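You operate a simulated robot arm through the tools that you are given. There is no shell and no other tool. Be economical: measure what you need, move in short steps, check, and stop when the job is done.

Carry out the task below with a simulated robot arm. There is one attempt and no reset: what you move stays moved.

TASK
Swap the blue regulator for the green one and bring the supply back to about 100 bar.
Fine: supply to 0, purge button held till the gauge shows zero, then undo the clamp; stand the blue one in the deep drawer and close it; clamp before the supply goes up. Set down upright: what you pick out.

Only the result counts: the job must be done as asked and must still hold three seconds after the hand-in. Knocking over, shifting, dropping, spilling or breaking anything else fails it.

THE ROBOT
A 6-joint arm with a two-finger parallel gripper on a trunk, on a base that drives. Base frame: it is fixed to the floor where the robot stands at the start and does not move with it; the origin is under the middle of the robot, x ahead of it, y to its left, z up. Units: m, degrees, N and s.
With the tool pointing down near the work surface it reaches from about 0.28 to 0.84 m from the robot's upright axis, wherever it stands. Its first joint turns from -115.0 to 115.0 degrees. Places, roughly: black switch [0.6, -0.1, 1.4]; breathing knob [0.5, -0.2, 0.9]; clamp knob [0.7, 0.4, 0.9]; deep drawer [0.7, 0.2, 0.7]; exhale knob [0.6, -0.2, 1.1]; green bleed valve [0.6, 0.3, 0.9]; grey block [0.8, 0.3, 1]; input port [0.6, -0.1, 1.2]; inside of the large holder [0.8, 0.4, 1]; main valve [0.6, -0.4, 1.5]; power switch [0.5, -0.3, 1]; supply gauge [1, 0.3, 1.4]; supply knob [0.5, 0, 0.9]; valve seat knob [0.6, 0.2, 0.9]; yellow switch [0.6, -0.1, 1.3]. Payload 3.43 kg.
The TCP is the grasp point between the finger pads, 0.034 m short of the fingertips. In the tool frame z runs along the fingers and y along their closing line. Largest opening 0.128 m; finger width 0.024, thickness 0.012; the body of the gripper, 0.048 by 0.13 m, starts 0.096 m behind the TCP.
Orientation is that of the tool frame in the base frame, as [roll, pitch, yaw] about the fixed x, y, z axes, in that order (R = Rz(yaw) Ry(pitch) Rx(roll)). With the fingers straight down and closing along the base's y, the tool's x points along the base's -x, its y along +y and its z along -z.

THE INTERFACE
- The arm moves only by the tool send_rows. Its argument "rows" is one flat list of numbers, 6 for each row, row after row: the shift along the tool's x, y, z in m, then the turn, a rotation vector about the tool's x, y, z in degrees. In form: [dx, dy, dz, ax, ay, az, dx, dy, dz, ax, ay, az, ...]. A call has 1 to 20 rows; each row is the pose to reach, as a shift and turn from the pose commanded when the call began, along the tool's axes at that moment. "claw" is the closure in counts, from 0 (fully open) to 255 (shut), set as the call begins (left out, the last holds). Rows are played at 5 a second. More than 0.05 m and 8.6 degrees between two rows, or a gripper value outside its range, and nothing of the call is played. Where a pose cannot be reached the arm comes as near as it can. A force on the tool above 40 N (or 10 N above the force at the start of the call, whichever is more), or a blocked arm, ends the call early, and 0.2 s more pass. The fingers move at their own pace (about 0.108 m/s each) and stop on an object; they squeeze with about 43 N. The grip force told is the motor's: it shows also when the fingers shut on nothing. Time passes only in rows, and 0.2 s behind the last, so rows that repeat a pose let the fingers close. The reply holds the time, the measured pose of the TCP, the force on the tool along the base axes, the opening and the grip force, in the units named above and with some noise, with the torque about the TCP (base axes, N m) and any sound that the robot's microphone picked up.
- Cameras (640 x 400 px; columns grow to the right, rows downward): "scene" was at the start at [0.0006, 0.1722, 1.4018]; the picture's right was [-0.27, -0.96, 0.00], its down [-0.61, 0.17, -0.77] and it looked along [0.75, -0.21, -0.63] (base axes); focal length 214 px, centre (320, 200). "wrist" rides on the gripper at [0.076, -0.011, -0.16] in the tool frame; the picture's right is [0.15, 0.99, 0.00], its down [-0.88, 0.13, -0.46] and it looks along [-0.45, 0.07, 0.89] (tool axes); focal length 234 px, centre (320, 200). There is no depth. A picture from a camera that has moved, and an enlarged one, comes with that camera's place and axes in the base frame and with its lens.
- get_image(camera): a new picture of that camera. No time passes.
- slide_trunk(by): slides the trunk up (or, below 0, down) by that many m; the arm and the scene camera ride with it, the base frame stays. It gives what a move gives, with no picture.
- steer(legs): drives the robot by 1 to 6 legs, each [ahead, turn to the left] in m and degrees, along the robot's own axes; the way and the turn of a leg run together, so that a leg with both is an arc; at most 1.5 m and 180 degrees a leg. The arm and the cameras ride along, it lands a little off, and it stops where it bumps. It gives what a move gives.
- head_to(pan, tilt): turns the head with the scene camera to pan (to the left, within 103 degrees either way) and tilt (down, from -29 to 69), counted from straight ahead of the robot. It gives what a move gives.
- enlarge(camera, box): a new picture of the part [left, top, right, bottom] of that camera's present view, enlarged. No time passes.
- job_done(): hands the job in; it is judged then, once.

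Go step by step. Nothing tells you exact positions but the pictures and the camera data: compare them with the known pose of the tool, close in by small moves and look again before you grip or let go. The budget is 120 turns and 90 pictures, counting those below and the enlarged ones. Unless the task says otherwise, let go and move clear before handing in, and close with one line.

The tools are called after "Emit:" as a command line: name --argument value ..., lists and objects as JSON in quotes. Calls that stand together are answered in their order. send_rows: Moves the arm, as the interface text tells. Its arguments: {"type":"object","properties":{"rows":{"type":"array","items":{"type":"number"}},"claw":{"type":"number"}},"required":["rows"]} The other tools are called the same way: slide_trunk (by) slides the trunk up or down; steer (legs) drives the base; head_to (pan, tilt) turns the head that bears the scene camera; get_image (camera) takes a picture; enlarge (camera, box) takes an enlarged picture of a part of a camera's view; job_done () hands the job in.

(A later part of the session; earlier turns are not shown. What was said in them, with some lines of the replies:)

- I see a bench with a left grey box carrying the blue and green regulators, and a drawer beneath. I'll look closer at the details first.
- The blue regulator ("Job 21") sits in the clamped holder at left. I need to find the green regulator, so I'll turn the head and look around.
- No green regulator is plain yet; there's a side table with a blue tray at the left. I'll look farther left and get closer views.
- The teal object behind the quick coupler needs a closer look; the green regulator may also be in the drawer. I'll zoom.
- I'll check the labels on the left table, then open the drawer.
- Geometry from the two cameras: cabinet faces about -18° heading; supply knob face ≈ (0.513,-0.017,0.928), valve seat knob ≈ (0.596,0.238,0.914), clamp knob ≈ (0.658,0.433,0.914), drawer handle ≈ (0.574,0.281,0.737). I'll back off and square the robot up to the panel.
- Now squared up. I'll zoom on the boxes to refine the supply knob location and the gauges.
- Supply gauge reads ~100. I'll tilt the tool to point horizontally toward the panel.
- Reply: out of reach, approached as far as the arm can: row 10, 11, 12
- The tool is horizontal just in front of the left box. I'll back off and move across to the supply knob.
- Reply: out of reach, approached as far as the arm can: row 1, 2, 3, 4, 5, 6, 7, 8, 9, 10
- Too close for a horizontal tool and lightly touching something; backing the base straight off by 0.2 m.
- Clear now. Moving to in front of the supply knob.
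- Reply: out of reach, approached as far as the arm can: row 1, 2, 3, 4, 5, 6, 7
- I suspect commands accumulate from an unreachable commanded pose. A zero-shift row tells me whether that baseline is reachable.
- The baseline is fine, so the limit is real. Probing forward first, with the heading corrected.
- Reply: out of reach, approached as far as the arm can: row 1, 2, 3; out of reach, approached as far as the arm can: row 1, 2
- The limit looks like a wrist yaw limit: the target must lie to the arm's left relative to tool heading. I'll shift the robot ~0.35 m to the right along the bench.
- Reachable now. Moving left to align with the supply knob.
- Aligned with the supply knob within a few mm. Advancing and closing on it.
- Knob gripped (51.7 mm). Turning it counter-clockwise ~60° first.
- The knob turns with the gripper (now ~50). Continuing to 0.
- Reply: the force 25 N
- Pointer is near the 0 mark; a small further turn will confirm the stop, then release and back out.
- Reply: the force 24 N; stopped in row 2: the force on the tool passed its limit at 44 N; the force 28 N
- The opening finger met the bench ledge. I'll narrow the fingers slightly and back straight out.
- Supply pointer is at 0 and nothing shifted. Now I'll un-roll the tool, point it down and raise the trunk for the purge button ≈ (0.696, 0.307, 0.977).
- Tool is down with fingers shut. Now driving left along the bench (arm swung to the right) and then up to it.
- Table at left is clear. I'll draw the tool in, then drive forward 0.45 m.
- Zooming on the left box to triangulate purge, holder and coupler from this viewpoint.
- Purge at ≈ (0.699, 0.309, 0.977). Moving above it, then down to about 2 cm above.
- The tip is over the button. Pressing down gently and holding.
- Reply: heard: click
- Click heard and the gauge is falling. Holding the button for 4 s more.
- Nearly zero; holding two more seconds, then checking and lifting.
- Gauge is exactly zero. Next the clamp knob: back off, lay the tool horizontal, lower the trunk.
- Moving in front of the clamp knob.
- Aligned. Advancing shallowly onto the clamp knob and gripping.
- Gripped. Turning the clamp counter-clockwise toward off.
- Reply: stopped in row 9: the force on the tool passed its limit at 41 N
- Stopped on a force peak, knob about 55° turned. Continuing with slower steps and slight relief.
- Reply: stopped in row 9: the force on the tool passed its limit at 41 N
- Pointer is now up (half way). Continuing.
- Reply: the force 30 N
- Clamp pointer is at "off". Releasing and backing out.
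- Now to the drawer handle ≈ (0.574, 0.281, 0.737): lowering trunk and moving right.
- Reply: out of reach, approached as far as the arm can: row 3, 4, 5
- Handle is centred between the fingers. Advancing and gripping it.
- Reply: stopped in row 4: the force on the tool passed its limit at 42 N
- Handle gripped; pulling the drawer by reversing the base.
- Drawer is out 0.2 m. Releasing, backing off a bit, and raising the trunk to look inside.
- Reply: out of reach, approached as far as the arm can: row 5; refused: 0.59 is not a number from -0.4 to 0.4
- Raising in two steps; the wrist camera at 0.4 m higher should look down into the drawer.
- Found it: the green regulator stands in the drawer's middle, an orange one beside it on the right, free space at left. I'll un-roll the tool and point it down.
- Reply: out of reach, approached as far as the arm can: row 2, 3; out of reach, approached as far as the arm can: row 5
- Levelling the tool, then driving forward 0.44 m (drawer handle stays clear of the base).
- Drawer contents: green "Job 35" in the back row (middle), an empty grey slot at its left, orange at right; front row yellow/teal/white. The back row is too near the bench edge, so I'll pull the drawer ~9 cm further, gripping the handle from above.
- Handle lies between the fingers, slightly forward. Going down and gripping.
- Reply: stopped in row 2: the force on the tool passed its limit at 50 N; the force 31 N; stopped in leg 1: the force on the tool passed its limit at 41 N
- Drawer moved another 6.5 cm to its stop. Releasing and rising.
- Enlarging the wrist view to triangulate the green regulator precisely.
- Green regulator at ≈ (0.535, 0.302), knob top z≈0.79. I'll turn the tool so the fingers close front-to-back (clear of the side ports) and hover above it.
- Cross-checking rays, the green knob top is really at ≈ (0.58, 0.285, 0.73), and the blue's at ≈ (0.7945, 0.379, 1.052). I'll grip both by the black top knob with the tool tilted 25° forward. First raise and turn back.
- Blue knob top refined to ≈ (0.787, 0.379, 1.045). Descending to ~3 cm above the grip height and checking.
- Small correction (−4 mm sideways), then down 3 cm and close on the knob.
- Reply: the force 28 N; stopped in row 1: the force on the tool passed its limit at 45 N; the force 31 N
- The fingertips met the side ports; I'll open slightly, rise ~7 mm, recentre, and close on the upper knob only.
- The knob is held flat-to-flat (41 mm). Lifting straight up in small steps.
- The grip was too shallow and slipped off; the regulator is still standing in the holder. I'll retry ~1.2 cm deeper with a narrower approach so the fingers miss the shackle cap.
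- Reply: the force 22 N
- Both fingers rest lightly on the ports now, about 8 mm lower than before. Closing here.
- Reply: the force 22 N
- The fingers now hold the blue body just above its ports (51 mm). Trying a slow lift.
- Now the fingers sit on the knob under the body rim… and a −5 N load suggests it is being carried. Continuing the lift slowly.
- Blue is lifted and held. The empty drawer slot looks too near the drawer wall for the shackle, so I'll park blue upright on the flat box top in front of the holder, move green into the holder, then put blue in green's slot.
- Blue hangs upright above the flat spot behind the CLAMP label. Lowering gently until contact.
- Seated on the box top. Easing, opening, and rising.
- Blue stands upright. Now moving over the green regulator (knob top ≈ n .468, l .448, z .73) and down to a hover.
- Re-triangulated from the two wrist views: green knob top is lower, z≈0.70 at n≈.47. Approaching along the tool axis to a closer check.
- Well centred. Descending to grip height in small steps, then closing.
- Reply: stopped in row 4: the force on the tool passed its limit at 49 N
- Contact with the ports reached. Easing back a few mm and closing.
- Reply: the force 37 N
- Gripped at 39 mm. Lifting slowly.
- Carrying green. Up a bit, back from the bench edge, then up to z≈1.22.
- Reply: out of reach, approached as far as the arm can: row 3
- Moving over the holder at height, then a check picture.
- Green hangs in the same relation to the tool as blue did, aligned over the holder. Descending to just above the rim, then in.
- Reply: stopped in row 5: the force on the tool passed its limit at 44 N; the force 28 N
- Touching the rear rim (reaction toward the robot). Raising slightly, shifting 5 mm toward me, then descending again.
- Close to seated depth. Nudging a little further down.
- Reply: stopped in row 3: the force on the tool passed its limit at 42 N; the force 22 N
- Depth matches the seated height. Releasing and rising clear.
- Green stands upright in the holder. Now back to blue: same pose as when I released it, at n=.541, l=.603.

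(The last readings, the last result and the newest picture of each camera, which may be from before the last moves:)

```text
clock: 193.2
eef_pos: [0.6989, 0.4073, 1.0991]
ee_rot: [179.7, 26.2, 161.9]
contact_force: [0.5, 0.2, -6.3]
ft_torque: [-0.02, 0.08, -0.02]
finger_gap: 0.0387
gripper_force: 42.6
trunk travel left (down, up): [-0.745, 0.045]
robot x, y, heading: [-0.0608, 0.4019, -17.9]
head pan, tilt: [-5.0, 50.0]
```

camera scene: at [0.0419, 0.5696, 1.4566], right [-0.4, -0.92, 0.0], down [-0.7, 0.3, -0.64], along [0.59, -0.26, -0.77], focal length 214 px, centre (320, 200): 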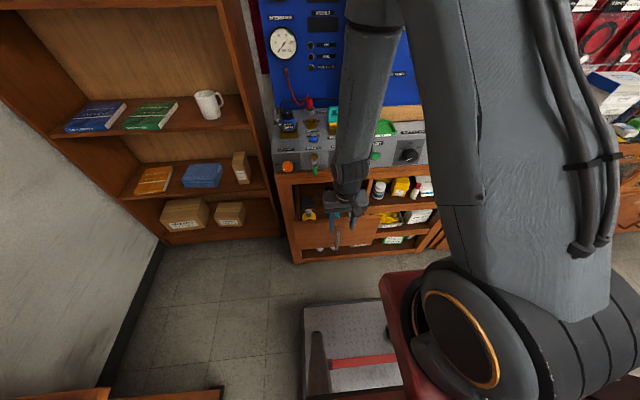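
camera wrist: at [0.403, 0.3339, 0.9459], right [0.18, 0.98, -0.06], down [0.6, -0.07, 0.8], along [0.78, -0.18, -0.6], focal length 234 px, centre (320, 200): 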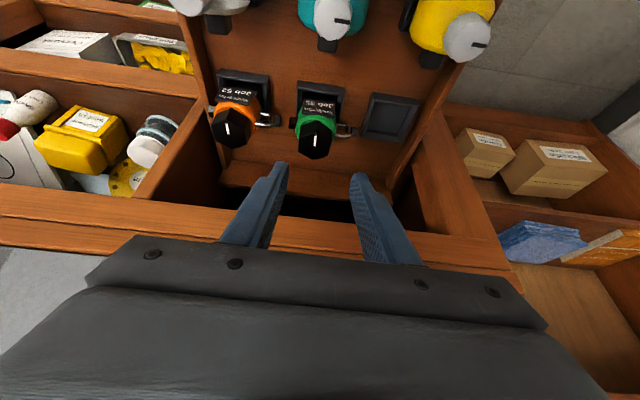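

Blue is held again. Carrying it back over the bench edge and down in front, reversing green's path.

Emit:
send_rows --rows '[-0.0132, 0, -0.0269, 0, 0, 0, 0.0101, -0.0308, -0.0384, 0, 0, 0, 0.0334, -0.0616, -0.0499, 0, 0, 0, 0.0568, -0.0924, -0.0613, 0, 0, 0, 0.0801, -0.1232, -0.0728, 0, 0, 0, 0.1034, -0.154, -0.0843, 0, 0, 0, 0.1223, -0.154, -0.0459, 0, 0, 0, 0.1412, -0.154, -0.0075, 0, 0, 0, 0.16, -0.154, 0.0308, 0, 0, 0, 0.1789, -0.154, 0.0692, 0, 0, 0, 0.1978, -0.154, 0.1075, 0, 0, 0, 0.2167, -0.154, 0.1459, 0, 0, 0, 0.2355, -0.154, 0.1842, 0, 0, 0, 0.2544, -0.154, 0.2226, 0, 0, 0, 0.2544, -0.154, 0.2226, 0, 0, 0]'

```text
clock: 196.4
eef_pos: [0.5335, 0.2935, 0.7894]
ee_rot: [-179.2, 25.9, 162.6]
contact_force: [-0.3, 0.1, -5.2]
ft_torque: [0.01, 0.08, -0.01]
finger_gap: 0.038
gripper_force: 43.3
out of reach, approached as far as the arm can: row 14, 15
trunk travel left (down, up): [-0.745, 0.045]
robot x, y, heading: [-0.0606, 0.4012, -18.0]
head pan, tilt: [-5.0, 50.0]
```

Moving forward over green's former slot, levelling, then a check picture.

Emit:
send_rows --rows '[-0.0202, 0.0025, 0.01, -0.5, 0, 0.3, -0.0404, 0.005, 0.0199, -1, 0, 0.6, -0.0404, 0.005, 0.0199, -1, 0, 0.6]'

Emit:
enlarge --camera "wrist" --box '[220, 60, 420, 220]'

```text
clock: 197.2
eef_pos: [0.5776, 0.2836, 0.7882]
ee_rot: [179.1, 26.0, 161.4]
contact_force: [-0.9, 0.7, -6.1]
ft_torque: [0.02, 0.09, 0.0]
finger_gap: 0.0383
gripper_force: 43.1
trunk travel left (down, up): [-0.745, 0.045]
robot x, y, heading: [-0.0576, 0.4043, -17.9]
head pan, tilt: [-5.0, 50.0]
```

```text
2.50 times, centred on (320, 140) of wrist
camera zoom: at [0.4414, 0.3145, 0.8986], right [0.18, 0.98, -0.05], down [0.6, -0.07, 0.8], along [0.78, -0.18, -0.6], focal length 585 px, centre (320, 350)
```

zoom: 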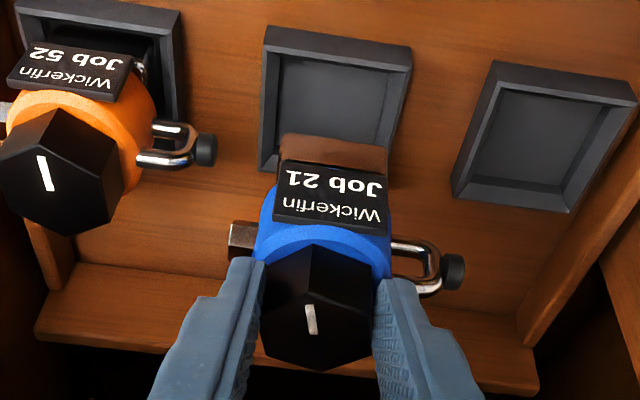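

Blue is aligned over the slot. Descending in small steps.

Emit:
send_rows --rows '[0.003, 0.001, 0.009, 0.4, 0, -0.3, 0.008, 0.0015, 0.018, 0.7, 0, -0.5, 0.012, 0.0015, 0.0265, 0.7, 0, -0.5, 0.0155, 0.0015, 0.034, 0.7, 0, -0.5, 0.0185, 0.0015, 0.0405, 0.7, 0, -0.5, 0.021, 0.0015, 0.0455, 0.7, 0, -0.5]'

```text
clock: 198.7
eef_pos: [0.5845, 0.2843, 0.7453]
ee_rot: [179.8, 27.0, 161.9]
contact_force: [0.4, -1.4, 8.0]
ft_torque: [0.07, -0.11, -0.03]
finger_gap: 0.0383
gripper_force: 42.5
trunk travel left (down, up): [-0.745, 0.045]
robot x, y, heading: [-0.062, 0.406, -18.1]
head pan, tilt: [-5.0, 50.0]
stopped in row 6: the force on the tool passed its limit at 68 N (the readings are from after the stop); the commanded pose is now the measured one
```

Touched the slot rim. Raising a little, shifting 5 mm toward me, and trying again gently.

Emit:
send_rows --rows '[-0.0026, 0, -0.0054, 0, 0.5, 0, 0.0019, 0, -0.0076, 0, 1, 0, 0.0019, 0, -0.0076, 0, 1, 0, 0.0036, 0, -0.004, 0, 1, 0, 0.0054, 0, -0.0004, 0, 1, 0, 0.0067, 0, 0.0023, 0, 1, 0]'

```text
clock: 200.1
eef_pos: [0.5857, 0.2841, 0.7442]
ee_rot: [179.9, 26.7, 162.0]
contact_force: [1.4, -3.0, 9.3]
ft_torque: [-0.26, -0.05, 0.1]
finger_gap: 0.0382
gripper_force: 42.5
trunk travel left (down, up): [-0.745, 0.045]
robot x, y, heading: [-0.0581, 0.4044, -18.1]
head pan, tilt: [-5.0, 50.0]
stopped in row 6: the force on the tool passed its limit at 46 N (the readings are from after the stop); the commanded pose is now the measured one
```

Height 0.744 may already be the slot floor. Testing by a small sideways pull: if it's in the slot, the walls will resist.

Emit:
send_rows --rows '[0, 0.004, 0, 0, 0, 0, 0, 0.008, 0, 0, 0, 0, 0, 0.008, 0, 0, 0, 0]'

Emit:
send_rows --rows '[0, -0.008, 0, 0, 0, 0, 0, -0.008, 0, 0, 0, 0]'

```text
clock: 200.7
eef_pos: [0.5866, 0.286, 0.7458]
ee_rot: [179.8, 26.7, 161.6]
contact_force: [-2.8, -8.7, 8.3]
ft_torque: [-0.6, 0.34, -0.03]
finger_gap: 0.0384
gripper_force: 43.1
trunk travel left (down, up): [-0.745, 0.045]
robot x, y, heading: [-0.0592, 0.4041, -18.3]
head pan, tilt: [-5.0, 50.0]
stopped in row 2: the force on the tool passed its limit at 44 N (the readings are from after the stop); the commanded pose is now the measured one
```

```text
clock: 201.2
eef_pos: [0.5816, 0.2792, 0.7441]
ee_rot: [179.8, 26.5, 161.7]
contact_force: [0.5, 0.7, -5.4]
ft_torque: [0.0, 0.14, 0.03]
finger_gap: 0.0384
gripper_force: 43.3
trunk travel left (down, up): [-0.745, 0.045]
robot x, y, heading: [-0.0568, 0.4037, -18.5]
head pan, tilt: [-5.0, 50.0]
```

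It is hanging free now at l≈.444, so the rim on the left was the obstacle. Descending here.

Emit:
send_rows --rows '[0.0009, 0, 0.0018, 0, 0, 0, 0.0018, 0, 0.0036, 0, 0, 0, 0.0026, 0, 0.0054, 0, 0, 0, 0.0035, 0, 0.0072, 0, 0, 0, 0.0044, 0, 0.009, 0, 0, 0, 0.0053, 0, 0.0108, 0, 0, 0]'

```text
clock: 202.8
eef_pos: [0.5884, 0.2764, 0.7363]
ee_rot: [180.0, 27.3, 161.6]
contact_force: [1.4, -2.1, 10.0]
ft_torque: [-0.14, -0.02, -0.01]
finger_gap: 0.0384
gripper_force: 42.9
trunk travel left (down, up): [-0.745, 0.045]
robot x, y, heading: [-0.0619, 0.4025, -18.3]
head pan, tilt: [-5.0, 50.0]
stopped in row 6: the force on the tool passed its limit at 41 N (the readings are from after the stop); the commanded pose is now the measured one
```

Now at 0.736, the expected seat depth. Checking with one picture.

Emit:
enlarge --camera "wrist" --box '[220, 80, 420, 220]'

```text
2.86 times, centred on (320, 150) of wrist
camera zoom: at [0.4502, 0.3098, 0.8425], right [0.19, 0.98, -0.07], down [0.58, -0.06, 0.81], along [0.79, -0.19, -0.58], focal length 669 px, centre (320, 343)
```

zoom: 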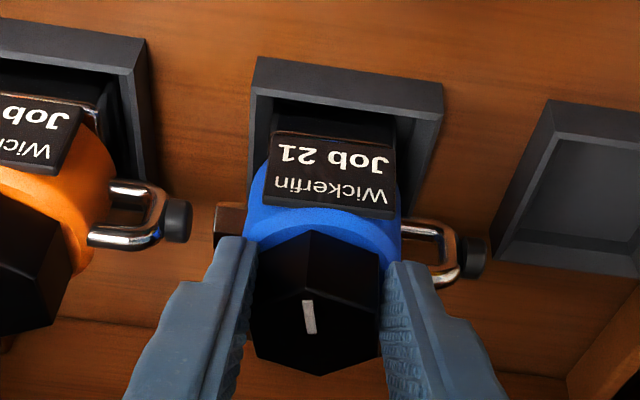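

Blue is within the slot sides but toward the rear. I'll pull it 6 mm toward me and press lightly to see if it settles further.

Emit:
send_rows --rows '[0.0018, 0.001, -0.0026, 0, 0.5, 0, 0.0054, 0.002, -0.004, 0, 0.8, 0, 0.0072, 0.002, -0.0035, 0, 0.8, 0, 0.0085, 0.002, -0.0008, 0, 0.8, 0, 0.0094, 0.002, 0.001, 0, 0.8, 0]'

```text
clock: 203.9
eef_pos: [0.5838, 0.2791, 0.7353]
ee_rot: [179.8, 26.8, 161.3]
contact_force: [1.2, -2.3, 8.6]
ft_torque: [-0.03, -0.09, -0.05]
finger_gap: 0.0385
gripper_force: 42.9
trunk travel left (down, up): [-0.745, 0.045]
robot x, y, heading: [-0.0598, 0.4002, -18.5]
head pan, tilt: [-5.0, 50.0]
stopped in row 5: the force on the tool passed its limit at 46 N (the readings are from after the stop); the commanded pose is now the measured one
```

Depth unchanged (flat floor). One lateral test toward −l to make sure the slot wall holds it.

Emit:
send_rows --rows '[0, -0.003, -0.001, 0, 0, 0, 0, -0.006, -0.001, 0, 0, 0, 0, -0.009, -0.001, 0, 0, 0]'

```text
clock: 204.7
eef_pos: [0.5821, 0.2742, 0.7385]
ee_rot: [-180.0, 27.1, 161.4]
contact_force: [2.5, 8.6, 3.6]
ft_torque: [0.64, 0.01, 0.08]
finger_gap: 0.039
gripper_force: 43.4
trunk travel left (down, up): [-0.745, 0.045]
robot x, y, heading: [-0.0622, 0.4064, -18.2]
head pan, tilt: [-5.0, 50.0]
stopped in row 3: the force on the tool passed its limit at 42 N (the readings are from after the stop); the commanded pose is now the measured one
```

The slot wall blocks it: blue is in the slot. Recentring, releasing and rising.

Emit:
send_rows --rows '[0.0005, 0.003, 0.001, 0, 0, 0, 0.001, 0.0045, 0.002, 0, 0, 0, 0.001, 0.0045, 0.002, 0, 0, 0]'

Emit:
send_rows --rows '[0, 0, 0, 0, 0, 0, 0, 0, 0, 0, 0, 0, 0, 0, 0, 0, 0, 0, -0.007, 0, -0.0135, 0, 0, 0, -0.018, 0, -0.036, 0, 0, 0, 0.005, 0, -0.067, 0, 0, 0, 0.0, 0, -0.1, 0, 0, 0, -0.02, 0, -0.14, 0, 0, 0, -0.04, 0, -0.18, 0, 0, 0, -0.06, 0, -0.22, 0, 0, 0, -0.08, 0, -0.26, 0, 0, 0, -0.1, 0, -0.3, 0, 0, 0, -0.12, 0, -0.34, 0, 0, 0]' --claw 147

```text
clock: 205.5
eef_pos: [0.5849, 0.2778, 0.736]
ee_rot: [179.8, 27.1, 161.1]
contact_force: [1.8, 1.2, 16.9]
ft_torque: [-0.37, 0.06, 0.03]
finger_gap: 0.0382
gripper_force: 42.9
trunk travel left (down, up): [-0.745, 0.045]
robot x, y, heading: [-0.0591, 0.4043, -18.4]
head pan, tilt: [-5.0, 50.0]
```

```text
clock: 208.3
eef_pos: [0.5385, 0.2922, 1.0936]
ee_rot: [-179.4, 26.9, 162.0]
contact_force: [0.8, 0.3, -0.6]
ft_torque: [-0.03, 0.01, -0.03]
finger_gap: 0.0542
gripper_force: 0.1
trunk travel left (down, up): [-0.745, 0.045]
robot x, y, heading: [-0.0592, 0.4097, -18.2]
head pan, tilt: [-5.0, 50.0]
```

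Blue released. Next close the drawer: I'll back the base slightly, grip the handle with the tilted tool, and push by driving forward.

Emit:
steer --legs '[[-0.13, 0]]'

```text
clock: 209.6
eef_pos: [0.4152, 0.3341, 1.0946]
ee_rot: [180.0, 26.9, 161.3]
contact_force: [-0.3, -0.1, 0.6]
ft_torque: [0.0, 0.02, -0.04]
finger_gap: 0.0541
gripper_force: 0.0
trunk travel left (down, up): [-0.745, 0.045]
robot x, y, heading: [-0.1791, 0.4448, -18.3]
head pan, tilt: [-5.0, 50.0]
```

Emit:
send_rows --rows '[0.03, 0, -0.0152, 0, 0, 0, 0.06, 0.001, -0.0304, 0, 0, 0, 0.0898, 0.001, -0.0456, 0, 0, 0, 0.1096, 0.001, -0.0066, 0, 0, 0, 0.1294, 0.001, 0.0324, 0, 0, 0, 0.1491, 0.001, 0.0713, 0, 0, 0, 0.1689, 0.001, 0.1103, 0, 0, 0, 0.1887, 0.001, 0.1493, 0, 0, 0, 0.2085, 0.001, 0.1883, 0, 0, 0, 0.2282, 0.001, 0.2272, 0, 0, 0, 0.248, 0.001, 0.2662, 0, 0, 0, 0.248, 0.001, 0.2662, 0, 0, 0]' --claw 130

Emit:
send_rows --rows '[0, 0, 0, 0, 0, 0, 0, 0, 0, 0, 0, 0, 0, 0, 0, 0, 0, 0, 0, 0, 0, 0, 0, 0]' --claw 255

```text
clock: 212.2
eef_pos: [0.3401, 0.3333, 0.7556]
ee_rot: [-176.1, 25.6, 163.9]
contact_force: [2.8, 9.7, -1.2]
ft_torque: [0.24, -0.23, 0.28]
finger_gap: 0.0691
gripper_force: 5.9
out of reach, approached as far as the arm can: row 8, 9, 10, 11, 12
trunk travel left (down, up): [-0.745, 0.045]
robot x, y, heading: [-0.1855, 0.4447, -18.0]
head pan, tilt: [-5.0, 50.0]
```

```text
clock: 212.6
eef_pos: [0.3449, 0.3467, 0.7555]
ee_rot: [-175.8, 25.4, 166.0]
contact_force: [26.9, 79.9, -22.8]
ft_torque: [1.73, -0.62, 2.05]
finger_gap: 0.038
gripper_force: 42.3
trunk travel left (down, up): [-0.745, 0.045]
robot x, y, heading: [-0.1833, 0.4466, -17.7]
head pan, tilt: [-5.0, 50.0]
stopped in row 1: the force on the tool passed its limit at 50 N (the readings are from after the stop); the commanded pose is now the measured one
```

The arm is at its limit here and pressed sideways. Opening, then recentring on the handle.

Emit:
send_rows --rows '[0, 0, 0, 0, 0, 0, 0, 0, 0, 0, 0, 0]' --claw 110

Emit:
send_rows --rows '[0, 0.004, 0, 0, 0, 0, 0, 0.008, 0, 0, 0, 0, 0, 0.01, 0, 0, 0, 0]'

```text
clock: 213.2
eef_pos: [0.3403, 0.3371, 0.7561]
ee_rot: [-175.8, 25.5, 164.5]
contact_force: [0.4, 0.7, 0.5]
ft_torque: [0.0, 0.01, 0.02]
finger_gap: 0.0727
gripper_force: 0.1
trunk travel left (down, up): [-0.745, 0.045]
robot x, y, heading: [-0.1793, 0.4458, -18.4]
head pan, tilt: [-5.0, 50.0]
```

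```text
clock: 214.0
eef_pos: [0.3424, 0.3459, 0.7561]
ee_rot: [-175.9, 25.5, 164.5]
contact_force: [0.2, 0.0, -0.4]
ft_torque: [-0.02, 0.03, -0.01]
finger_gap: 0.0728
gripper_force: 0.0
trunk travel left (down, up): [-0.745, 0.045]
robot x, y, heading: [-0.1806, 0.4435, -18.2]
head pan, tilt: [-5.0, 50.0]
```

Emit:
send_rows --rows '[0, 0.006, 0, 0, 0, 0, 0, 0.012, 0, 0, 0, 0, 0, 0.012, 0, 0, 0, 0]'

Emit:
send_rows --rows '[0, 0, 0, 0, 0, 0, 0, 0, 0, 0, 0, 0, 0, 0, 0, 0, 0, 0, 0, 0, 0, 0, 0, 0]' --claw 255

```text
clock: 214.8
eef_pos: [0.3469, 0.3583, 0.7548]
ee_rot: [-176.1, 25.5, 164.5]
contact_force: [-1.0, 0.0, 1.0]
ft_torque: [-0.01, 0.0, 0.01]
finger_gap: 0.0728
gripper_force: 0.1
trunk travel left (down, up): [-0.745, 0.045]
robot x, y, heading: [-0.1841, 0.4475, -18.1]
head pan, tilt: [-5.0, 50.0]
```

```text
clock: 215.8
eef_pos: [0.3467, 0.3598, 0.7543]
ee_rot: [-176.0, 25.5, 164.6]
contact_force: [1.0, 5.0, -2.1]
ft_torque: [0.23, -0.04, 0.18]
finger_gap: 0.0138
gripper_force: 45.3
trunk travel left (down, up): [-0.745, 0.045]
robot x, y, heading: [-0.1845, 0.4455, -17.8]
head pan, tilt: [-5.0, 50.0]
```

Handle gripped cleanly. Pushing the drawer shut by driving forward.

Emit:
steer --legs '[[0.255, 0]]'

```text
clock: 217.5
eef_pos: [0.558, 0.2899, 0.7528]
ee_rot: [-176.0, 25.1, 164.8]
contact_force: [3.7, -1.2, -10.7]
ft_torque: [0.21, -0.25, 0.02]
finger_gap: 0.0141
gripper_force: 44.8
trunk travel left (down, up): [-0.745, 0.045]
robot x, y, heading: [0.03, 0.3761, -18.2]
head pan, tilt: [-5.0, 50.0]
stopped in leg 1: the force on the tool passed its limit at 86 N (the readings are from after the stop); the commanded pose is now the measured one
```

Stopped ~4 cm short on a force peak. Trying a gentle push with the arm.

Emit:
send_rows --rows '[-0.0045, 0, 0.0021, 0, 0, 0, -0.009, 0, 0.0042, 0, 0, 0, -0.0136, 0, 0.0063, 0, 0, 0, -0.018, 0, 0.0085, 0, 0, 0]'

```text
clock: 218.1
eef_pos: [0.5596, 0.2904, 0.7536]
ee_rot: [-176.0, 24.5, 164.8]
contact_force: [-12.8, 2.6, 27.1]
ft_torque: [0.25, 0.04, -0.05]
finger_gap: 0.014
gripper_force: 44.9
trunk travel left (down, up): [-0.745, 0.045]
robot x, y, heading: [0.0316, 0.3784, -18.1]
head pan, tilt: [-5.0, 50.0]
stopped in row 2: the force on the tool passed its limit at 46 N (the readings are from after the stop); the commanded pose is now the measured one
```

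The drawer is blocked 4 cm short, so something inside must stand proud. Pulling it open again to look.

Emit:
steer --legs '[[-0.2, 0]]'

Emit:
enlarge --camera "scene" --box '[240, 100, 400, 220]'

```text
clock: 219.9
eef_pos: [0.3725, 0.3494, 0.7526]
ee_rot: [-176.0, 24.6, 164.7]
contact_force: [-1.9, -1.1, 2.9]
ft_torque: [0.16, -0.4, -0.08]
finger_gap: 0.0139
gripper_force: 45.0
trunk travel left (down, up): [-0.745, 0.045]
robot x, y, heading: [-0.1578, 0.4373, -18.1]
head pan, tilt: [-5.0, 50.0]
stopped in leg 1: the force on the tool passed its limit at 44 N (the readings are from after the stop); the commanded pose is now the measured one
```

```text
3.33 times, centred on (320, 160) of scene
camera zoom: at [-0.1228, 0.6235, 1.4564], right [-0.39, -0.92, 0.0], down [-0.7, 0.3, -0.64], along [0.59, -0.25, -0.77], focal length 715 px, centre (320, 333)
```

zoom: 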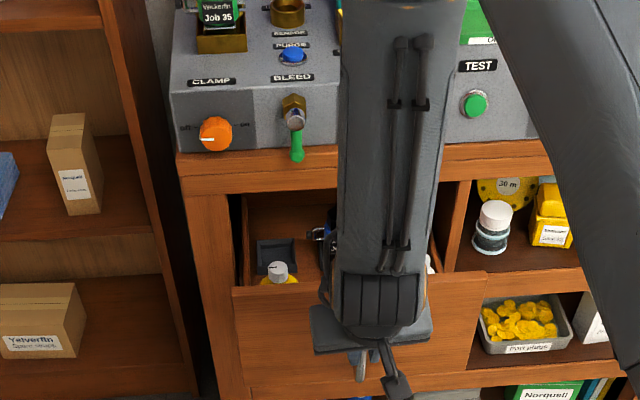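

From this view the numbers show the drawer was in fact fully closed at the stop (it had been nudged in while I took the handle). Blue stands in its slot. Closing it again.

Emit:
steer --legs '[[0.205, 0]]'

```text
clock: 221.6
eef_pos: [0.5601, 0.2899, 0.753]
ee_rot: [-176.0, 24.3, 164.8]
contact_force: [0.8, -1.7, -2.9]
ft_torque: [0.22, -0.29, -0.03]
finger_gap: 0.0138
gripper_force: 45.0
trunk travel left (down, up): [-0.745, 0.045]
robot x, y, heading: [0.0324, 0.3765, -17.9]
head pan, tilt: [-5.0, 50.0]
stopped in leg 1: the force on the tool passed its limit at 49 N (the readings are from after the stop); the commanded pose is now the measured one
```

Drawer is home. Releasing the handle and backing the base for the clamp knob.

Emit:
send_rows --rows '[0, 0, 0, 0, 0, 0, 0, 0, 0, 0, 0, 0, 0, 0, 0, 0, 0, 0]' --claw 110

Emit:
steer --legs '[[-0.26, 0]]'

Emit:
send_rows --rows '[-0.01, 0, 0.005, 0, -8, 0, -0.02, 0, 0.01, 0, -16, 0, -0.03, 0, 0.015, 0, -24, 0, -0.04, 0, 0.02, 0, -32, 0, -0.05, 0, 0.025, 0, -40, 0, -0.06, 0, 0.03, 0, -48, 0, -0.07, 0, 0.035, 0, -56, 0, -0.08, 0, 0.04, 0, -64, 0]'

```text
clock: 222.4
eef_pos: [0.56, 0.2903, 0.7524]
ee_rot: [-176.1, 24.3, 164.8]
contact_force: [0.5, -0.1, 0.0]
ft_torque: [0.0, 0.02, 0.03]
finger_gap: 0.0729
gripper_force: 0.0
trunk travel left (down, up): [-0.745, 0.045]
robot x, y, heading: [0.0317, 0.3744, -18.4]
head pan, tilt: [-5.0, 50.0]
```

```text
clock: 224.2
eef_pos: [0.3131, 0.3705, 0.7525]
ee_rot: [-176.0, 24.2, 164.9]
contact_force: [-0.4, -1.2, 0.3]
ft_torque: [0.0, 0.01, 0.01]
finger_gap: 0.0728
gripper_force: 0.1
trunk travel left (down, up): [-0.745, 0.045]
robot x, y, heading: [-0.2199, 0.457, -17.9]
head pan, tilt: [-5.0, 50.0]
```

```text
clock: 226.0
eef_pos: [0.4306, 0.3609, 0.7452]
ee_rot: [-97.8, 80.3, -115.9]
contact_force: [0.7, 0.8, 0.6]
ft_torque: [-0.02, 0.03, 0.0]
finger_gap: 0.0728
gripper_force: 0.1
out of reach, approached as far as the arm can: row 1, 2, 3, 4, 5, 6, 7, 8
trunk travel left (down, up): [-0.745, 0.045]
robot x, y, heading: [-0.2151, 0.4587, -17.9]
head pan, tilt: [-5.0, 50.0]
```

The tool is horizontal already. I'll raise it while pre-rolling −165° (so I can later turn the clamp a full half-turn clockwise), then lower the trunk.

Emit:
send_rows --rows '[-0.0261, -0.0044, 0, 0, 0, -8.25, -0.0522, -0.0088, 0, 0, 0, -16.5, -0.0783, -0.0132, 0, 0, 0, -24.75, -0.1044, -0.0176, 0, 0, 0, -33, -0.1305, -0.022, 0, 0, 0, -41.25, -0.1566, -0.0264, 0, 0, 0, -49.5, -0.1827, -0.0308, 0, 0, 0, -57.75, -0.2088, -0.0352, 0, 0, 0, -66, -0.2349, -0.0396, 0, 0, 0, -74.25, -0.261, -0.044, 0, 0, 0, -82.5, -0.2871, -0.0484, 0, 0, 0, -90.75, -0.3132, -0.0528, 0, 0, 0, -99, -0.3393, -0.0572, 0, 0, 0, -107.25, -0.3654, -0.0616, 0, 0, 0, -115.5, -0.3915, -0.066, 0, 0, 0, -123.75, -0.4176, -0.0704, 0, 0, 0, -132, -0.4437, -0.0748, 0, 0, 0, -140.25, -0.4698, -0.0792, 0, 0, 0, -148.5, -0.4959, -0.0836, 0, 0, 0, -156.75, -0.522, -0.088, 0, 0, 0, -165]'

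Emit:
slide_trunk --by -0.37

```text
clock: 230.2
eef_pos: [0.4439, 0.3574, 1.2741]
ee_rot: [-106.8, -84.7, -91.4]
contact_force: [1.3, 0.2, -0.3]
ft_torque: [-0.03, -0.02, -0.01]
finger_gap: 0.0728
gripper_force: 0.0
trunk travel left (down, up): [-0.745, 0.045]
robot x, y, heading: [-0.217, 0.4544, -17.9]
head pan, tilt: [-5.0, 50.0]
```

```text
clock: 233.8
eef_pos: [0.4441, 0.3565, 0.9038]
ee_rot: [-106.3, -84.4, -91.8]
contact_force: [-0.7, 0.5, -0.3]
ft_torque: [0.0, 0.03, -0.02]
finger_gap: 0.073
gripper_force: 0.0
trunk travel left (down, up): [-0.375, 0.415]
robot x, y, heading: [-0.2191, 0.4584, -18.1]
head pan, tilt: [-5.0, 50.0]
```

Aligned orientation. Moving in front of the clamp knob and onto it (same pose where I released it).

Emit:
send_rows --rows '[0, -0.035, 0.02, 0, 0, 0, -0.001, -0.07, 0.04, 0, 0, 0, -0.001, -0.105, 0.06, 0, 0, 0, -0.002, -0.1396, 0.0765, 0, 0, 0, -0.002, -0.1396, 0.0765, 0, 0, 0]'

```text
clock: 235.0
eef_pos: [0.5635, 0.4658, 0.9118]
ee_rot: [-106.2, -84.5, -91.9]
contact_force: [0.3, -0.8, 0.9]
ft_torque: [0.01, 0.02, 0.02]
finger_gap: 0.073
gripper_force: 0.0
trunk travel left (down, up): [-0.375, 0.415]
robot x, y, heading: [-0.2139, 0.4581, -18.0]
head pan, tilt: [-5.0, 50.0]
```

Emit:
send_rows --rows '[0.001, 0, 0.03, 0, 0, 0, 0.001, 0, 0.06, 0, 0, 0, 0.001, 0, 0.08, 0, 0, 0, 0.001, 0, 0.08, 0, 0, 0]'

Emit:
send_rows --rows '[0, 0, 0, 0, 0, 0, 0, 0, 0, 0, 0, 0, 0, 0, 0, 0, 0, 0, 0, 0, 0, 0, 0, 0]' --claw 255

```text
clock: 236.0
eef_pos: [0.6374, 0.4385, 0.9112]
ee_rot: [-106.2, -84.5, -92.0]
contact_force: [-0.1, -0.4, -0.8]
ft_torque: [0.01, 0.01, -0.01]
finger_gap: 0.0729
gripper_force: 0.1
trunk travel left (down, up): [-0.375, 0.415]
robot x, y, heading: [-0.2163, 0.455, -18.0]
head pan, tilt: [-5.0, 50.0]
```

```text
clock: 237.2
eef_pos: [0.6382, 0.4425, 0.9118]
ee_rot: [-106.2, -84.5, -91.6]
contact_force: [6.8, 8.4, -2.1]
ft_torque: [0.12, 0.29, 0.19]
finger_gap: 0.0413
gripper_force: 44.9
trunk travel left (down, up): [-0.375, 0.415]
robot x, y, heading: [-0.2148, 0.4561, -17.6]
head pan, tilt: [-5.0, 50.0]
stopped in row 4: the force on the tool passed its limit at 41 N (the readings are from after the stop); the commanded pose is now the measured one
```

Clamp knob gripped. Turning it clockwise to "on" in stages.

Emit:
send_rows --rows '[0, 0, 0, 0, 0, 5, 0, 0, 0, 0, 0, 10, 0, 0, 0, 0, 0, 15, 0, 0, 0, 0, 0, 20, 0, 0, 0, 0, 0, 25, 0, 0, 0, 0, 0, 30, 0, 0, 0, 0, 0, 35, 0, 0, 0, 0, 0, 40, 0, 0, 0, 0, 0, 45]'

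Emit:
send_rows --rows '[0, 0, 0, 0, 0, 5, 0, 0, 0, 0, 0, 10, 0, 0, 0, 0, 0, 15, 0, 0, 0, 0, 0, 20, 0, 0, 0, 0, 0, 25, 0, 0, 0, 0, 0, 30, 0, 0, 0, 0, 0, 35, 0, 0, 0, 0, 0, 40, 0, 0, 0, 0, 0, 45]'

```text
clock: 239.2
eef_pos: [0.639, 0.4424, 0.9122]
ee_rot: [-91.9, -39.7, -106.5]
contact_force: [7.3, 19.5, -3.1]
ft_torque: [-0.1, -0.33, 1.75]
finger_gap: 0.0416
gripper_force: 45.6
trunk travel left (down, up): [-0.375, 0.415]
robot x, y, heading: [-0.2185, 0.4527, -17.6]
head pan, tilt: [-5.0, 50.0]
```

```text
clock: 241.2
eef_pos: [0.6388, 0.443, 0.9131]
ee_rot: [-91.4, 5.4, -107.9]
contact_force: [19.3, 20.5, 9.0]
ft_torque: [-0.45, -1.32, 1.09]
finger_gap: 0.0419
gripper_force: 45.2
trunk travel left (down, up): [-0.375, 0.415]
robot x, y, heading: [-0.2179, 0.4558, -17.7]
head pan, tilt: [-5.0, 50.0]
```

Emit:
send_rows --rows '[0, 0, 0, 0, 0, 5, 0, 0, 0, 0, 0, 10, 0, 0, 0, 0, 0, 15, 0, 0, 0, 0, 0, 20, 0, 0, 0, 0, 0, 25, 0, 0, 0, 0, 0, 30, 0, 0, 0, 0, 0, 35, 0, 0, 0, 0, 0, 40, 0, 0, 0, 0, 0, 45]'

Emit:
send_rows --rows '[0, 0, 0, 0, 0, 5, 0, 0, 0, 0, 0, 10, 0, 0, 0, 0, 0, 15, 0, 0, 0, 0, 0, 20, 0, 0, 0, 0, 0, 25, 0, 0, 0, 0, 0, 30, 0, 0, 0, 0, 0, 35, 0, 0, 0, 0, 0, 40]'

```text
clock: 243.2
eef_pos: [0.6371, 0.4427, 0.912]
ee_rot: [-92.2, 50.1, -109.4]
contact_force: [6.5, 25.5, 14.4]
ft_torque: [-0.4, -1.25, 0.22]
finger_gap: 0.0415
gripper_force: 44.4
trunk travel left (down, up): [-0.375, 0.415]
robot x, y, heading: [-0.2158, 0.4564, -17.8]
head pan, tilt: [-5.0, 50.0]
```

```text
clock: 245.0
eef_pos: [0.6377, 0.4426, 0.9113]
ee_rot: [171.9, 88.4, 154.0]
contact_force: [-2.1, 16.3, -7.5]
ft_torque: [0.18, 0.6, 0.76]
finger_gap: 0.041
gripper_force: 45.4
trunk travel left (down, up): [-0.375, 0.415]
robot x, y, heading: [-0.2153, 0.456, -17.6]
head pan, tilt: [-5.0, 50.0]
```

Turned 175°, back to the original orientation. A few degrees more to make sure it's fully on, then release and back out.

Emit:
send_rows --rows '[0, 0, 0, 0, 0, 3, 0, 0, 0, 0, 0, 6]'

Emit:
send_rows --rows '[0, 0, 0, 0, 0, 0, 0, 0, 0, 0, 0, 0, 0, 0, -0.03, 0, 0, 0, 0, 0, -0.07, 0, 0, 0, 0, 0, -0.11, 0, 0, 0, 0, 0, -0.13, 0, 0, 0]' --claw 110

```text
clock: 245.6
eef_pos: [0.6374, 0.4441, 0.9106]
ee_rot: [104.5, 83.7, 86.7]
contact_force: [-4.6, 22.0, -12.3]
ft_torque: [0.18, 0.76, 0.97]
finger_gap: 0.041
gripper_force: 45.3
trunk travel left (down, up): [-0.375, 0.415]
robot x, y, heading: [-0.2166, 0.4535, -17.9]
head pan, tilt: [-5.0, 50.0]
```

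```text
clock: 247.0
eef_pos: [0.5134, 0.4795, 0.9158]
ee_rot: [103.0, 83.5, 85.1]
contact_force: [0.2, 0.1, -0.1]
ft_torque: [0.05, 0.01, -0.03]
finger_gap: 0.0728
gripper_force: 0.1
trunk travel left (down, up): [-0.375, 0.415]
robot x, y, heading: [-0.2186, 0.4592, -17.8]
head pan, tilt: [-5.0, 50.0]
```

Clamp is on. Now shifting the base right to the supply-knob station.

Emit:
steer --legs '[[0, -90], [0.466, 0], [0, 90]]'

Emit:
send_rows --rows '[0, 0, 0, 0, 0, -8.3, 0, 0, 0, 0, 0, -16.6, 0, 0, 0, 0, 0, -24.9, 0, 0, 0, 0, 0, -33.2, 0, 0, 0, 0, 0, -41.5, 0, 0, 0, 0, 0, -49.8, 0, 0, 0, 0, 0, -58.1, 0, 0, 0, 0, 0, -66.4, 0, 0, 0, 0, 0, -74.7, 0, 0, 0, 0, 0, -83, 0, 0, 0, 0, 0, -91.3, 0, 0, 0, 0, 0, -99.6, 0, 0, 0, 0, 0, -107.9, 0, 0, 0, 0, 0, -116.2, 0, 0, 0, 0, 0, -124.5, 0, 0, 0, 0, 0, -124.5]'

```text
clock: 257.4
eef_pos: [0.3856, 0.0645, 0.9172]
ee_rot: [103.2, 83.6, 87.8]
contact_force: [0.2, -0.1, 0.1]
ft_torque: [0.0, 0.02, -0.02]
finger_gap: 0.0729
gripper_force: 0.1
trunk travel left (down, up): [-0.375, 0.415]
robot x, y, heading: [-0.3427, 0.0063, -15.2]
head pan, tilt: [-5.0, 50.0]
```

```text
clock: 260.8
eef_pos: [0.3852, 0.0638, 0.9145]
ee_rot: [-91.6, -28.4, -104.5]
contact_force: [-0.2, 1.0, 0.0]
ft_torque: [0.0, 0.0, -0.01]
finger_gap: 0.0729
gripper_force: 0.1
trunk travel left (down, up): [-0.375, 0.415]
robot x, y, heading: [-0.3444, 0.0063, -15.2]
head pan, tilt: [-5.0, 50.0]
```

Emit:
send_rows --rows '[0.0214, 0.0016, 0.0233, -0.7, 1.2, 0, 0.0428, 0.0032, 0.0467, -1.33, 2.46, 0, 0.0428, 0.0032, 0.0467, -1.33, 2.46, 0]'

```text
clock: 261.6
eef_pos: [0.4215, 0.0147, 0.9305]
ee_rot: [-91.8, -28.4, -107.2]
contact_force: [0.5, -0.2, 0.8]
ft_torque: [0.04, -0.02, -0.02]
finger_gap: 0.0729
gripper_force: 0.1
trunk travel left (down, up): [-0.375, 0.415]
robot x, y, heading: [-0.3443, 0.0045, -15.2]
head pan, tilt: [-5.0, 50.0]
```

Emit:
send_rows --rows '[0, 0.001, 0.03, 0, 0, 0, 0.001, 0.001, 0.06, 0, 0, 0, 0.001, 0.001, 0.078, 0, 0, 0, 0.001, 0.001, 0.078, 0, 0, 0]'

Emit:
send_rows --rows '[0, 0, 0, 0, 0, 0, 0, 0, 0, 0, 0, 0, 0, 0, 0, 0, 0, 0, 0, 0, 0, 0, 0, 0]' --claw 255

```text
clock: 262.6
eef_pos: [0.4941, -0.0088, 0.9304]
ee_rot: [-91.7, -28.4, -107.1]
contact_force: [-18.7, 3.0, 1.3]
ft_torque: [0.17, 0.88, -0.29]
finger_gap: 0.0731
gripper_force: 0.1
trunk travel left (down, up): [-0.375, 0.415]
robot x, y, heading: [-0.3451, 0.0079, -15.4]
head pan, tilt: [-5.0, 50.0]
```

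```text
clock: 263.6
eef_pos: [0.4953, -0.0077, 0.9326]
ee_rot: [-91.4, -28.3, -107.4]
contact_force: [-3.3, 5.9, 12.8]
ft_torque: [0.11, 0.62, -0.23]
finger_gap: 0.0557
gripper_force: 45.2
trunk travel left (down, up): [-0.375, 0.415]
robot x, y, heading: [-0.3469, 0.0052, -15.1]
head pan, tilt: [-5.0, 50.0]
```

Supply knob gripped. Turning clockwise back toward 100.

Emit:
send_rows --rows '[0, 0, 0, 0, 0, 8, 0, 0, 0, 0, 0, 16, 0, 0, 0, 0, 0, 24, 0, 0, 0, 0, 0, 32, 0, 0, 0, 0, 0, 40, 0, 0, 0, 0, 0, 48, 0, 0, 0, 0, 0, 56, 0, 0, 0, 0, 0, 60]'

Emit:
send_rows --rows '[0, 0, 0, 0, 0, 8, 0, 0, 0, 0, 0, 16, 0, 0, 0, 0, 0, 24, 0, 0, 0, 0, 0, 32, 0, 0, 0, 0, 0, 40, 0, 0, 0, 0, 0, 48, 0, 0, 0, 0, 0, 56, 0, 0, 0, 0, 0, 58]'

```text
clock: 265.4
eef_pos: [0.4946, -0.0104, 0.9326]
ee_rot: [-91.4, 31.7, -108.7]
contact_force: [2.4, 8.5, 34.7]
ft_torque: [0.03, 0.28, -0.05]
finger_gap: 0.0553
gripper_force: 44.8
trunk travel left (down, up): [-0.375, 0.415]
robot x, y, heading: [-0.345, 0.0063, -15.1]
head pan, tilt: [-5.0, 50.0]
```

```text
clock: 267.2
eef_pos: [0.4937, -0.0109, 0.928]
ee_rot: [-168.6, 88.4, 173.2]
contact_force: [-1.4, 0.1, 3.5]
ft_torque: [0.06, 0.18, 0.11]
finger_gap: 0.0509
gripper_force: 44.5
trunk travel left (down, up): [-0.375, 0.415]
robot x, y, heading: [-0.3435, 0.0057, -15.0]
head pan, tilt: [-5.0, 50.0]
```

Waiting a few seconds for pressure to settle and aiming the head at the gauge, then the last picture.

Emit:
head_to --pan -5 --tilt 20

Emit:
send_rows --rows '[0, 0, 0, 0, 0, 0, 0, 0, 0, 0, 0, 0, 0, 0, 0, 0, 0, 0, 0, 0, 0, 0, 0, 0, 0, 0, 0, 0, 0, 0, 0, 0, 0, 0, 0, 0, 0, 0, 0, 0, 0, 0, 0, 0, 0, 0, 0, 0, 0, 0, 0, 0, 0, 0, 0, 0, 0, 0, 0, 0, 0, 0, 0, 0, 0, 0, 0, 0, 0, 0, 0, 0, 0, 0, 0, 0, 0, 0, 0, 0, 0, 0, 0, 0, 0, 0, 0, 0, 0, 0, 0, 0, 0, 0, 0, 0, 0, 0, 0, 0, 0, 0, 0, 0, 0, 0, 0, 0, 0, 0, 0, 0, 0, 0, 0, 0, 0, 0, 0, 0]'

Emit:
enlarge --camera "scene" --box '[140, 30, 300, 260]'

```text
clock: 268.1
eef_pos: [0.4937, -0.0094, 0.9273]
ee_rot: [-165.5, 88.5, 176.4]
contact_force: [-4.7, 0.3, -8.8]
ft_torque: [0.34, 0.08, 1.44]
finger_gap: 0.0509
gripper_force: 45.0
trunk travel left (down, up): [-0.375, 0.415]
robot x, y, heading: [-0.3441, 0.0029, -15.3]
head pan, tilt: [-5.0, 20.0]
```

```text
clock: 272.3
eef_pos: [0.4947, -0.0105, 0.9279]
ee_rot: [-165.0, 88.4, 177.0]
contact_force: [-15.8, 5.7, -24.3]
ft_torque: [0.26, 0.21, 0.99]
finger_gap: 0.0507
gripper_force: 45.4
trunk travel left (down, up): [-0.375, 0.415]
robot x, y, heading: [-0.3472, 0.0024, -14.8]
head pan, tilt: [-5.0, 20.0]
```

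```text
1.74 times, centred on (220, 145) of scene
camera zoom: at [-0.2041, 0.1623, 1.132], right [-0.34, -0.94, 0.0], down [-0.32, 0.12, -0.94], along [0.88, -0.32, -0.34], focal length 373 px, centre (494, 296)
```

zoom: 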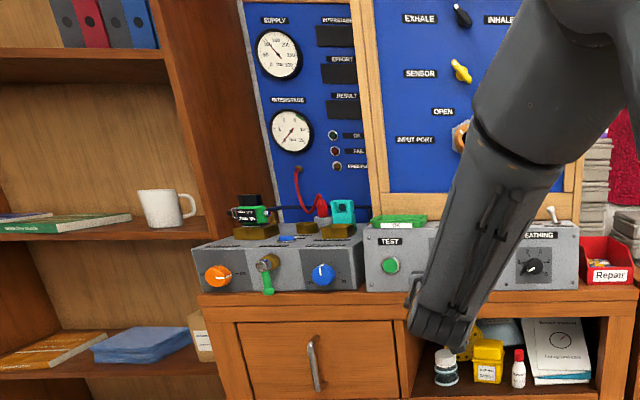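

The supply gauge reads about 100 bar, the clamp is on, green sits in the holder and the drawer is shut. Releasing the knob and backing clear.

Emit:
send_rows --rows '[0, 0, 0, 0, 0, 0, 0, 0, 0, 0, 0, 0, 0, 0, 0, 0, 0, 0, 0, 0, -0.03, 0, 0, 0, 0, 0, -0.07, 0, 0, 0, 0, 0, -0.11, 0, 0, 0]' --claw 80

```text
clock: 273.7
eef_pos: [0.3917, 0.0237, 0.9321]
ee_rot: [-166.8, 88.5, 175.3]
contact_force: [0.2, 0.5, -0.7]
ft_torque: [0.03, -0.02, -0.03]
finger_gap: 0.0877
gripper_force: 0.0
trunk travel left (down, up): [-0.375, 0.415]
robot x, y, heading: [-0.3419, 0.0041, -15.3]
head pan, tilt: [-5.0, 20.0]
```

The hand is clear of everything and all the steps are done, so I'm handing in.

Emit:
job_done

```text
The job is handed in.
```

The green regulator (Job 35) is clamped in the holder, the blue one (Job 21) stands in the closed drawer in green's old slot, and the supply gauge reads about 100 bar.
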